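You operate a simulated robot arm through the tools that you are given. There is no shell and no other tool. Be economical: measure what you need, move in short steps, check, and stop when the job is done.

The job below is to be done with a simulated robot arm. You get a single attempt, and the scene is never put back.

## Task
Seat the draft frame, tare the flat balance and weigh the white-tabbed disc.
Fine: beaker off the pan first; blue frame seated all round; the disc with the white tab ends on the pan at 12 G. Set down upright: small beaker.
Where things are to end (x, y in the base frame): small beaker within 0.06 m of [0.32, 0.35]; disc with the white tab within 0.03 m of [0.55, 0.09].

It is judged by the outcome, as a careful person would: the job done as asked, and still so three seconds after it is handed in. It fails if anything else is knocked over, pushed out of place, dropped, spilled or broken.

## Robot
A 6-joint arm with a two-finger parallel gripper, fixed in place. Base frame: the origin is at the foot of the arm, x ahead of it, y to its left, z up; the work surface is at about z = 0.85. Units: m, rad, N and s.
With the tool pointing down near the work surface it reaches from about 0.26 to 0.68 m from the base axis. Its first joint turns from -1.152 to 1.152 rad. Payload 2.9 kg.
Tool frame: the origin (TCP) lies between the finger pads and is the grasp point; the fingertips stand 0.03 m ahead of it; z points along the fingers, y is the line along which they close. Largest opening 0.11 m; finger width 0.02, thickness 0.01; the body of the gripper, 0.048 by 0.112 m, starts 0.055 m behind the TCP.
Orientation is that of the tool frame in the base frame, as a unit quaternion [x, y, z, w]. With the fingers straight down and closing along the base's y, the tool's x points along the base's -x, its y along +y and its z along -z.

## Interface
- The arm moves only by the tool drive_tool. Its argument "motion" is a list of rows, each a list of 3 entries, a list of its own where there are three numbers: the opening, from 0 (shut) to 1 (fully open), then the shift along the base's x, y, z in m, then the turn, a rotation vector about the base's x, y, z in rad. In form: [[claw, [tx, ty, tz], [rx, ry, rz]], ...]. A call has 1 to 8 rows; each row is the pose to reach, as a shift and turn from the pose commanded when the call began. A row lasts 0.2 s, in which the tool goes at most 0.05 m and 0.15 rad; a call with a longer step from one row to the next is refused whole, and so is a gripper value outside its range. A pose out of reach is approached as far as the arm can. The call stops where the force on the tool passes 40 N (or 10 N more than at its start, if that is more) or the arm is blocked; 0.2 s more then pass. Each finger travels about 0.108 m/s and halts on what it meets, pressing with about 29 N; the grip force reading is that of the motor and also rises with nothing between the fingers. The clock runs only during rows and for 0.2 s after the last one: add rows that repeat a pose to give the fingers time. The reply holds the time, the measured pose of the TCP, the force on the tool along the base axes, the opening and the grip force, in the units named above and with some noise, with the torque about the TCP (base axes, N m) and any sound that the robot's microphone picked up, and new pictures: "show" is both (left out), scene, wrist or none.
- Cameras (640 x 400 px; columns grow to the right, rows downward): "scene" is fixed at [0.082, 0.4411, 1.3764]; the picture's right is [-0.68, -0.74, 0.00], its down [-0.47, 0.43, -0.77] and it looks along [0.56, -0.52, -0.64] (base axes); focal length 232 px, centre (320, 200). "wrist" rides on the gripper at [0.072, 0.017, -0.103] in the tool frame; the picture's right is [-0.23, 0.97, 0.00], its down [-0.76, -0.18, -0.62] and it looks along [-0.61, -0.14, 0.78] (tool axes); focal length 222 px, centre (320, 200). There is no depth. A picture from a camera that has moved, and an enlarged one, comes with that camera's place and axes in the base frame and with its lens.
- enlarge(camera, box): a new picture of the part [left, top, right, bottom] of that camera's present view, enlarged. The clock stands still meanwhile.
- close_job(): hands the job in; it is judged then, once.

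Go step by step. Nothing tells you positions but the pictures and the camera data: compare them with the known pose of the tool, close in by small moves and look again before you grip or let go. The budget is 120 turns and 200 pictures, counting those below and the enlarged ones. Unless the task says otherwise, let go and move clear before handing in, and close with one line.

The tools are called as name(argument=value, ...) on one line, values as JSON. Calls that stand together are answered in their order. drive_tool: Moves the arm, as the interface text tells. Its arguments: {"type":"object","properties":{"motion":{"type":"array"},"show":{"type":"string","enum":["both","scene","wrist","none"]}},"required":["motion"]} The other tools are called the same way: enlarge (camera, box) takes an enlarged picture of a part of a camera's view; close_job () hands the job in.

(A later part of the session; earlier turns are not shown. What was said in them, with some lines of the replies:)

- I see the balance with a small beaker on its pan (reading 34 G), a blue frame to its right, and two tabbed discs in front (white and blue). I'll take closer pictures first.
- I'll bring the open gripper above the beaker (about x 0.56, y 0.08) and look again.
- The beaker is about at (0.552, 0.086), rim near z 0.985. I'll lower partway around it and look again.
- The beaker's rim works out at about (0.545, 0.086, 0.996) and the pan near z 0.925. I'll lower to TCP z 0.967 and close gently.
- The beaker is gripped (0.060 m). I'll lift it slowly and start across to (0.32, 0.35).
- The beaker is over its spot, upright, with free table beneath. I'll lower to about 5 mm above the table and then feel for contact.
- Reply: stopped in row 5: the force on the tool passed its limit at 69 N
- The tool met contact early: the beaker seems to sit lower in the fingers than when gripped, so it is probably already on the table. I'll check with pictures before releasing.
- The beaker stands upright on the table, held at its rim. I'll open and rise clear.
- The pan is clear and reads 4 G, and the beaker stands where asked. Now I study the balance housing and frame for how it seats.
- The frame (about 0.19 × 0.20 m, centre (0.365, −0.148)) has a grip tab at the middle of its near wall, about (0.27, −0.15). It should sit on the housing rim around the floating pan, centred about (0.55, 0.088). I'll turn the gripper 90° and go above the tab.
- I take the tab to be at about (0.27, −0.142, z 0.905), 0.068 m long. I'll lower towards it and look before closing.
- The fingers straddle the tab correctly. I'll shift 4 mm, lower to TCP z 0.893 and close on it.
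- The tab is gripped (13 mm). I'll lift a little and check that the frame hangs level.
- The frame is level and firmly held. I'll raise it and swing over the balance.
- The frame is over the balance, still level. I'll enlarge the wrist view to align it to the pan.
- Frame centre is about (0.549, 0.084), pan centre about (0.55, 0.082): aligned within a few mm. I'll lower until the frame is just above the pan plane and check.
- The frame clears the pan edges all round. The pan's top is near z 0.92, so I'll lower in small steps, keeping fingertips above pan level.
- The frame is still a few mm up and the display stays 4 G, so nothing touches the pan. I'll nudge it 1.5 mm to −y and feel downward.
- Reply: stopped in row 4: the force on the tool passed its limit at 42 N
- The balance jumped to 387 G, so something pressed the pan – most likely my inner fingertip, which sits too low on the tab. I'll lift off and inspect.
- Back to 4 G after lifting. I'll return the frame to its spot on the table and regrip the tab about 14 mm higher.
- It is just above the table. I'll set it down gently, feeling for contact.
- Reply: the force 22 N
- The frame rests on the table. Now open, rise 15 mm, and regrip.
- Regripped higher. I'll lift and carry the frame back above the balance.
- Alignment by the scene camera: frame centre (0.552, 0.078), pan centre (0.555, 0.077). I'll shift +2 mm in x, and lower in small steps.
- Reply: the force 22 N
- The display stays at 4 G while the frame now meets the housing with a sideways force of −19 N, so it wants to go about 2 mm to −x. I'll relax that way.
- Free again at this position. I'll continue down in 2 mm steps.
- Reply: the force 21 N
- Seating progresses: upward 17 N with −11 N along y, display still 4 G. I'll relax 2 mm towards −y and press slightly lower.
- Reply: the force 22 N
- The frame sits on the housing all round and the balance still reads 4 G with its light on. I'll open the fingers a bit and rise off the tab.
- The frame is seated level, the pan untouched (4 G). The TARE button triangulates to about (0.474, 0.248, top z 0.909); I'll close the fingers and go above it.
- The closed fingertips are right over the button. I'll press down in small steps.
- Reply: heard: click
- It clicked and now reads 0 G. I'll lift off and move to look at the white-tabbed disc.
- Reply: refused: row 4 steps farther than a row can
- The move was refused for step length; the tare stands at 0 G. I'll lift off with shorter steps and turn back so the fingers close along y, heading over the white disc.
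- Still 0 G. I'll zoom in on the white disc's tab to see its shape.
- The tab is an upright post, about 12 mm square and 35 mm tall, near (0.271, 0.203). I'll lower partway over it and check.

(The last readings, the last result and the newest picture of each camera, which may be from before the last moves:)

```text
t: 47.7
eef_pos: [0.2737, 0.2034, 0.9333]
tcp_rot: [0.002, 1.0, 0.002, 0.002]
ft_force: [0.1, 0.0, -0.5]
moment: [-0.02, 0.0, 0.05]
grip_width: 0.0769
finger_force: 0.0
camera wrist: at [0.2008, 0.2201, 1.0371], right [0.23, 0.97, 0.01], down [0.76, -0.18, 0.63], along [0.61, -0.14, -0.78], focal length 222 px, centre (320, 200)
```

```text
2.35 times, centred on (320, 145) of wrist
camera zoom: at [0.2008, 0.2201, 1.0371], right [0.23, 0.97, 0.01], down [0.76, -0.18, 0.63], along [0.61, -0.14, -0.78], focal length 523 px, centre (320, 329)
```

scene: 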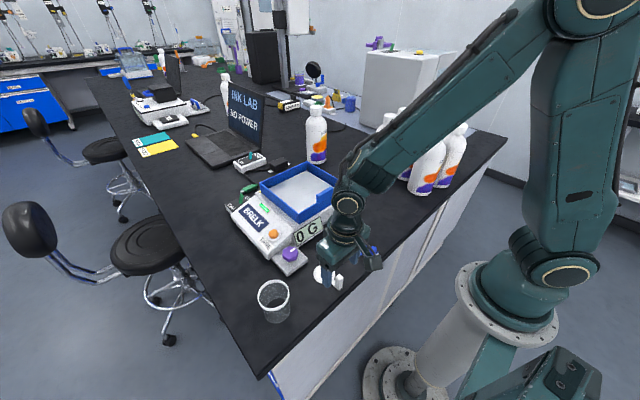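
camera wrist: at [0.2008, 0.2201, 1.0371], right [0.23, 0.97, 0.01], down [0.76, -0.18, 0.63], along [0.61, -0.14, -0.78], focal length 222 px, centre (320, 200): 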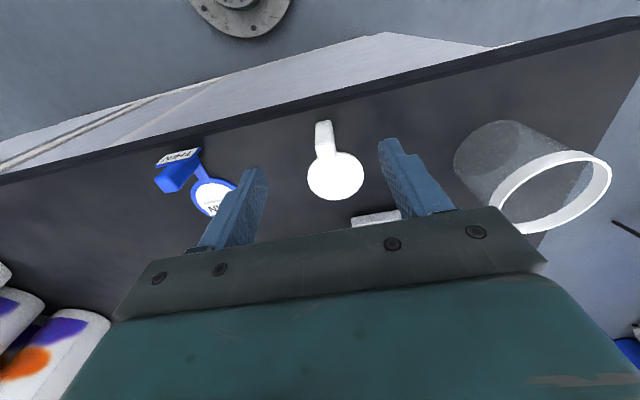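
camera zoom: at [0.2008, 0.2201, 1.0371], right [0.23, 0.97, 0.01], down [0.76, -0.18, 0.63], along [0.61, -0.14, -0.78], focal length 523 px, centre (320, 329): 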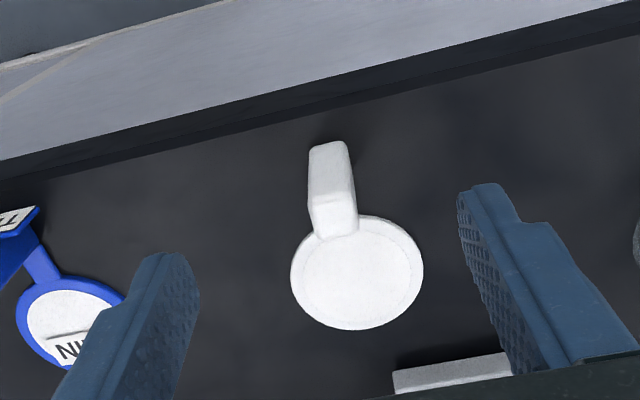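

The post sits midway between the fingers. I'll lower to TCP z ≈ 0.887 and close on it.

drive_tool(motion=[[0.7, [0, 0.001, -0.025], [0, 0, 0]], [0.7, [0, 0.001, -0.045], [0, 0, 0]], [0.4, [0, 0.001, -0.045], [0, 0, 0]], [0.2, [0, 0.001, -0.045], [0, 0, 0]], [0, [0, 0.001, -0.045], [0, 0, 0]], [0, [0, 0.001, -0.045], [0, 0, 0]], [0, [0, 0.001, -0.045], [0, 0, 0]]])

enlarge(camera="scene", box=[290, 220, 370, 300])

enlarge(camera="wrist", box=[220, 60, 420, 230])

```text
t: 49.3
eef_pos: [0.2719, 0.2046, 0.8887]
tcp_rot: [0.001, 1.0, 0.003, 0.002]
ft_force: [0.3, 0.3, 0.4]
moment: [-0.01, 0.01, 0.02]
grip_width: 0.0126
finger_force: 29.2
camera wrist: at [0.1997, 0.2218, 0.9926], right [0.23, 0.97, 0.01], down [0.76, -0.18, 0.63], along [0.61, -0.14, -0.78], focal length 222 px, centre (320, 200)
```

scene: 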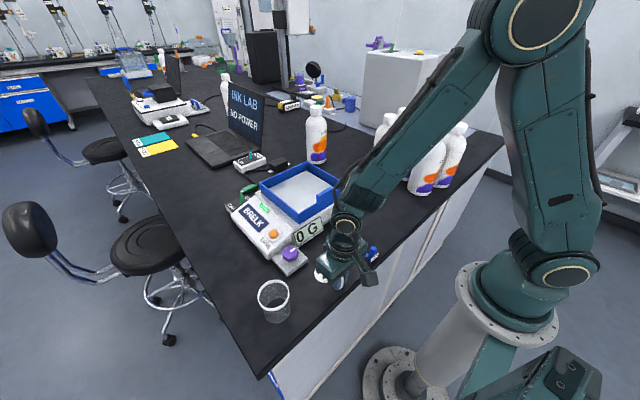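
wrist: 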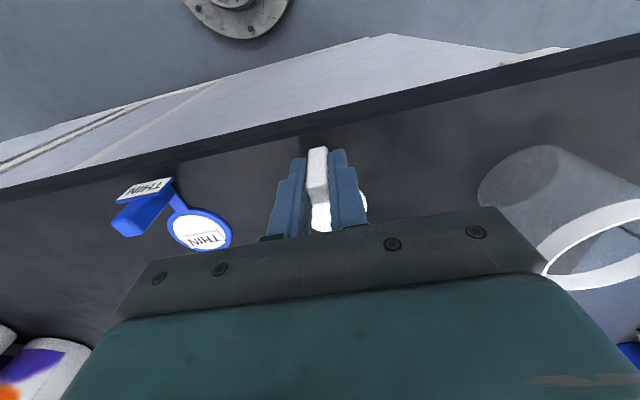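

```text
5.00 times, centred on (330, 260) of scene
camera zoom: at [0.082, 0.4411, 1.3764], right [-0.68, -0.74, 0.0], down [-0.47, 0.43, -0.77], along [0.56, -0.52, -0.64], focal length 1158 px, centre (270, -100)
```

zoom: 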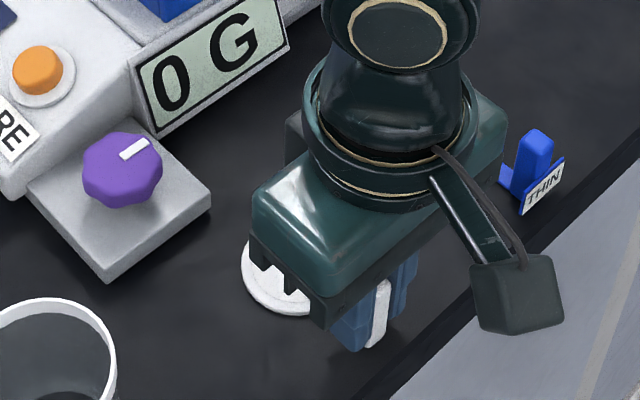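

```text
2.35 times, centred on (320, 145) of wrist
camera zoom: at [0.1997, 0.2218, 0.9926], right [0.23, 0.97, 0.01], down [0.76, -0.18, 0.63], along [0.61, -0.14, -0.78], focal length 523 px, centre (320, 329)
```

zoom: 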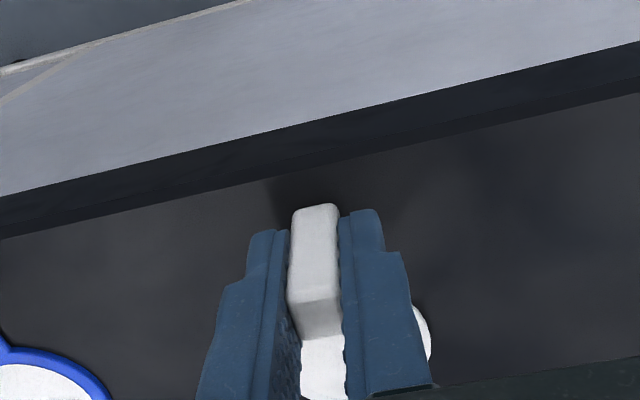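

Gripped the post (12.6 mm). I'll lift straight up and carry the disc above the pan.

drive_tool(motion=[[0, [0, 0, 0.01], [0, 0, 0]], [0, [0, 0, 0.045], [0, 0, 0]], [0, [0, 0, 0.09], [0, 0, 0]], [0, [0, 0, 0.135], [0, 0, 0]], [0, [0, 0, 0.18], [0, 0, 0]], [0, [0.025, -0.012, 0.18], [0, 0, 0]], [0, [0.06, -0.028, 0.18], [0, 0, 0]], [0, [0.095, -0.045, 0.18], [0, 0, 0]]], show="wrist")

drive_tool(motion=[[0, [0.035, -0.017, 0], [0, 0, 0]], [0, [0.07, -0.034, 0], [0, 0, 0]], [0, [0.105, -0.05, 0], [0, 0, 0]], [0, [0.135, -0.065, 0], [0, 0, 0]], [0, [0.146, -0.0695, 0], [0, 0, 0]], [0, [0.146, -0.0695, 0], [0, 0, 0]]])

enlarge(camera="scene", box=[240, 140, 360, 250])

enlarge(camera="wrist", box=[200, 0, 500, 230])

```text
t: 51.1
eef_pos: [0.365, 0.1585, 1.069]
tcp_rot: [0.0, 1.0, 0.003, 0.001]
ft_force: [0.4, 0.1, -1.2]
moment: [0.02, 0.04, -0.04]
grip_width: 0.0128
finger_force: 29.5
camera wrist: at [0.2939, 0.1754, 1.1721], right [0.23, 0.97, 0.01], down [0.76, -0.18, 0.63], along [0.61, -0.14, -0.78], focal length 222 px, centre (320, 200)
```

wrist: 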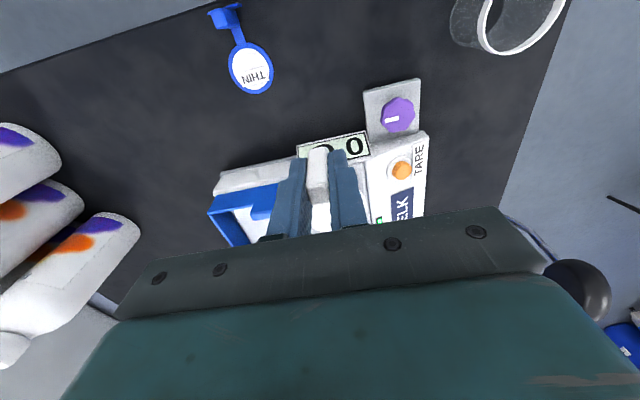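

```text
t: 52.5
eef_pos: [0.5114, 0.0897, 1.0682]
tcp_rot: [0.001, 1.0, 0.003, 0.002]
ft_force: [-0.1, 0.5, -0.6]
moment: [0.0, -0.01, -0.01]
grip_width: 0.0128
finger_force: 29.4
camera wrist: at [0.4408, 0.1067, 1.1726], right [0.23, 0.97, 0.01], down [0.76, -0.18, 0.63], along [0.61, -0.14, -0.78], focal length 222 px, centre (320, 200)
```

scene: 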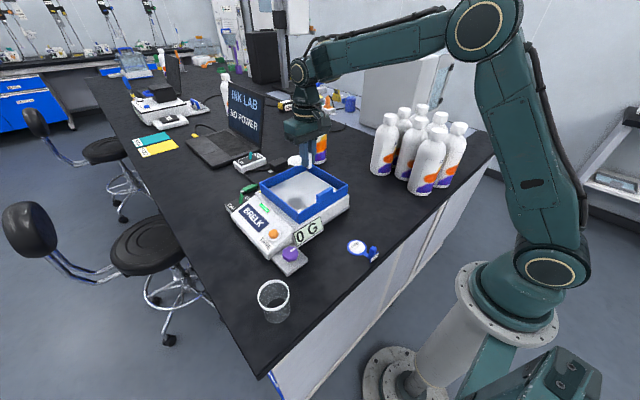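
wrist: 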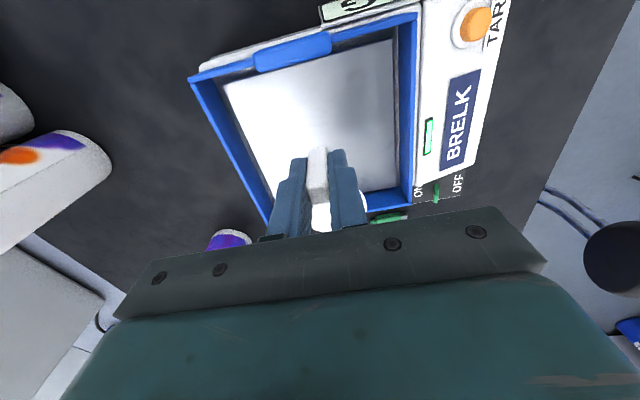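

```text
3.64 times, centred on (300, 195) of scene
camera zoom: at [0.082, 0.4411, 1.3764], right [-0.68, -0.74, 0.0], down [-0.47, 0.43, -0.77], along [0.56, -0.52, -0.64], focal length 842 px, centre (393, 218)
```

zoom: 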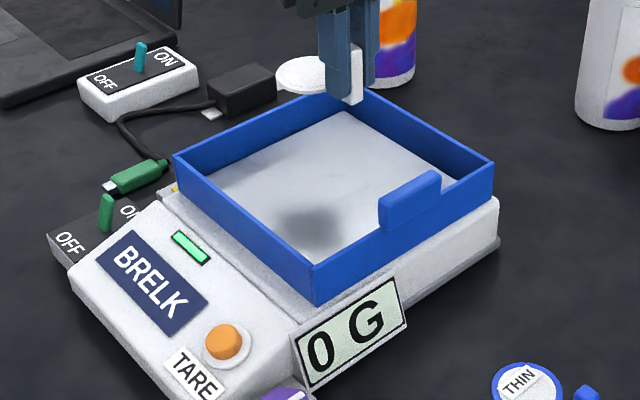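

```text
1.74 times, centred on (350, 115) of wrist
camera zoom: at [0.4408, 0.1067, 1.1726], right [0.23, 0.97, 0.01], down [0.76, -0.18, 0.63], along [0.61, -0.14, -0.78], focal length 386 px, centre (268, 348)
```

zoom: 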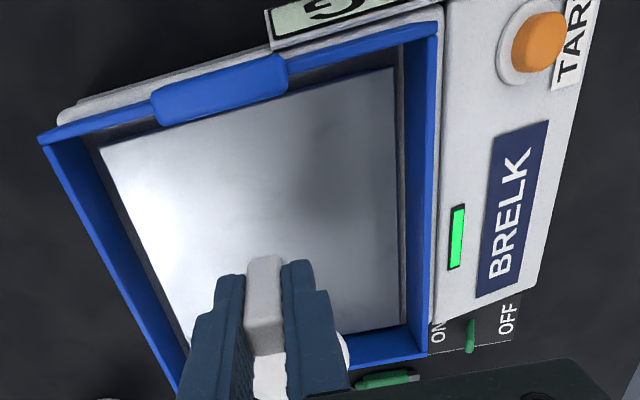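

The pan is clear of the frame on all sides, and the disc hangs at about (0.556, 0.088). I'll lower it to a few mm above the pan.

drive_tool(motion=[[0, [0, 0, -0.03], [0, 0, 0]], [0, [0, 0, -0.06], [0, 0, 0]], [0, [0, 0, -0.085], [0, 0, 0]], [0, [0, 0, -0.1], [0, 0, 0]], [0, [0, 0, -0.104], [0, 0, 0]]])

enlarge(camera="scene", box=[250, 140, 350, 240])

```text
t: 53.7
eef_pos: [0.5142, 0.0902, 0.9649]
tcp_rot: [0.001, 1.0, 0.003, 0.003]
ft_force: [-0.7, 0.2, 1.2]
moment: [-0.01, -0.02, -0.02]
grip_width: 0.0125
finger_force: 28.9
camera wrist: at [0.4416, 0.108, 1.0683], right [0.23, 0.97, 0.01], down [0.76, -0.18, 0.63], along [0.61, -0.14, -0.78], focal length 222 px, centre (320, 200)
```

scene: 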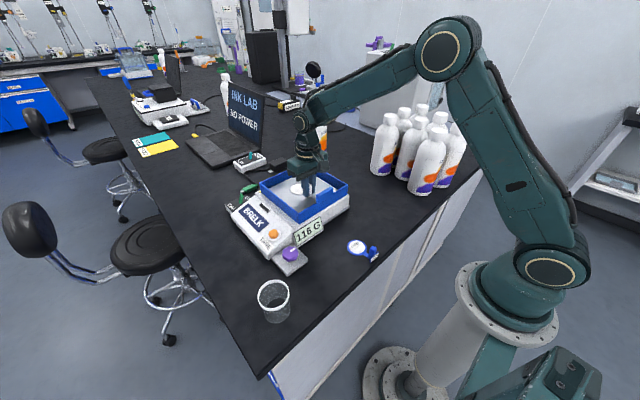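
wrist: 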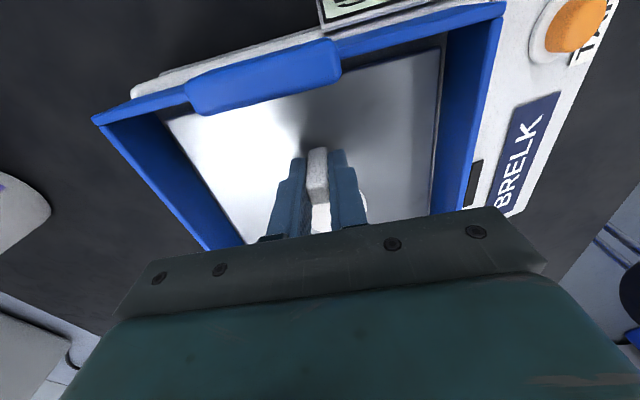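

```text
4.00 times, centred on (300, 190) of scene
camera zoom: at [0.082, 0.4411, 1.3764], right [-0.68, -0.74, 0.0], down [-0.47, 0.43, -0.77], along [0.56, -0.52, -0.64], focal length 927 px, centre (400, 240)
```

zoom: 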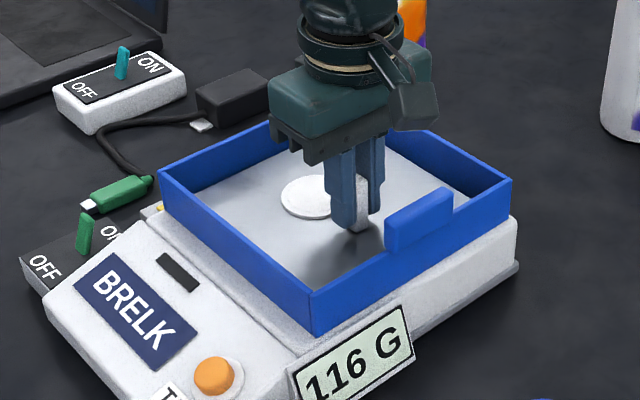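

The disc already touches the pan (116 G from a light press). I'll open the fingers and rise straight up.

drive_tool(motion=[[0.2, [0, 0, 0], [0, 0, 0]], [0.35, [0, 0, 0], [0, 0, 0]], [0.35, [0, 0, 0], [0, 0, 0]], [0.35, [0, 0, 0.02], [0, 0, 0]], [0.35, [0, 0, 0.06], [0, 0, 0]], [0.35, [0, 0, 0.1], [0, 0, 0]], [0.35, [0, 0, 0.14], [0, 0, 0]], [0.35, [-0.03, 0, 0.175], [0, 0, 0]]])

enlarge(camera="scene", box=[240, 140, 360, 250])

enlarge(camera="wrist", box=[160, 0, 480, 230])

```text
t: 55.5
eef_pos: [0.483, 0.0886, 1.1417]
tcp_rot: [0.001, 1.0, 0.003, 0.003]
ft_force: [-0.2, -0.3, 1.0]
moment: [0.02, -0.01, 0.03]
grip_width: 0.0386
finger_force: 0.0
camera wrist: at [0.4117, 0.1059, 1.2454], right [0.23, 0.97, 0.01], down [0.76, -0.18, 0.63], along [0.61, -0.14, -0.78], focal length 222 px, centre (320, 200)
```

scene: 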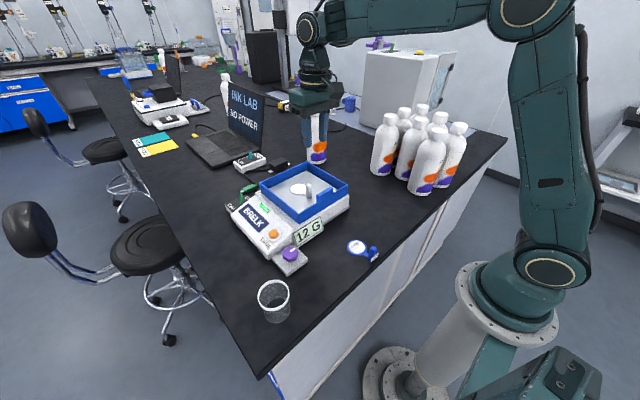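
wrist: 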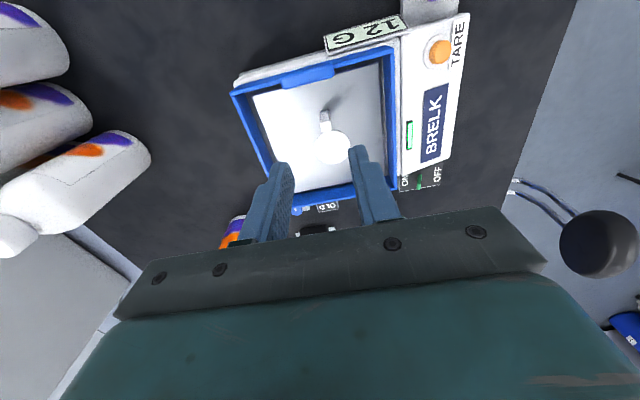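

```text
3.64 times, centred on (300, 195) of scene
camera zoom: at [0.082, 0.4411, 1.3764], right [-0.68, -0.74, 0.0], down [-0.47, 0.43, -0.77], along [0.56, -0.52, -0.64], focal length 842 px, centre (393, 218)
```

zoom: 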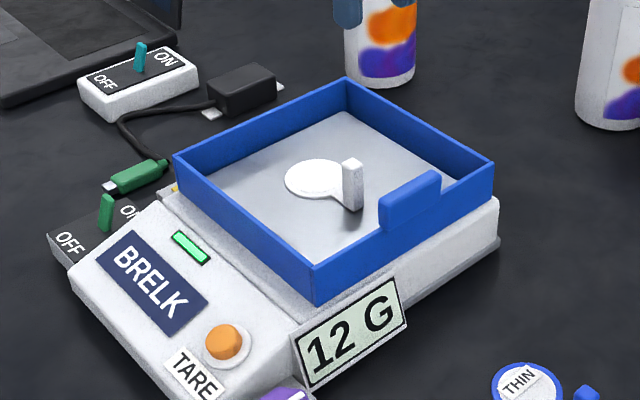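

```text
1.74 times, centred on (320, 115) of wrist
camera zoom: at [0.4117, 0.1059, 1.2454], right [0.23, 0.97, 0.01], down [0.76, -0.18, 0.63], along [0.61, -0.14, -0.78], focal length 386 px, centre (320, 348)
```

zoom: 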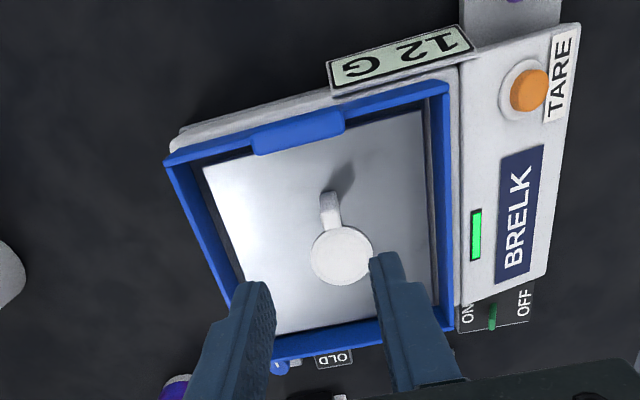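

It reads a steady 12 G with the disc on the pan and the arm clear. One last close look at the frame's seating and the beaker.

enlarge(camera="scene", box=[255, 180, 355, 235])

enlarge(camera="scene", box=[230, 220, 390, 340])

```text
6.40 times, centred on (305, 208) of scene
camera zoom: at [0.082, 0.4411, 1.3764], right [-0.68, -0.74, 0.0], down [-0.47, 0.43, -0.77], along [0.56, -0.52, -0.64], focal length 1483 px, centre (416, 152)
```

zoom: 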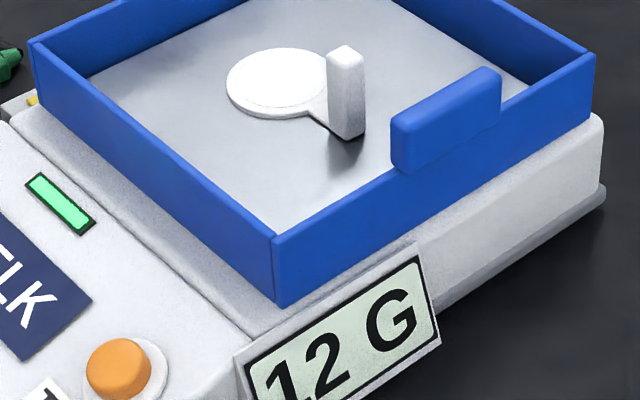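

```text
3.33 times, centred on (310, 280) of scene
camera zoom: at [0.082, 0.4411, 1.3764], right [-0.68, -0.74, 0.0], down [-0.47, 0.43, -0.77], along [0.56, -0.52, -0.64], focal length 772 px, centre (353, -67)
```

zoom: 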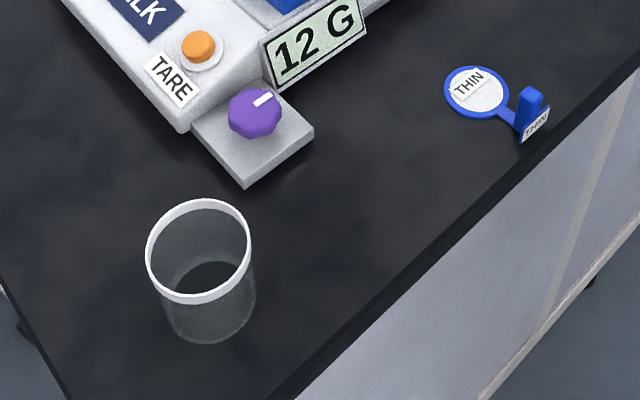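

The frame sits flush on the housing all round, the display holds 12 G, and the beaker stands upright at its place, so I hand in.

close_job()

```text
The job is handed in.
```

The job is handed in: the beaker is upright off the pan, the blue frame is seated on the housing all round, the balance was tared to 0 G, and the white-tabbed disc is on the pan reading a steady 12 G.
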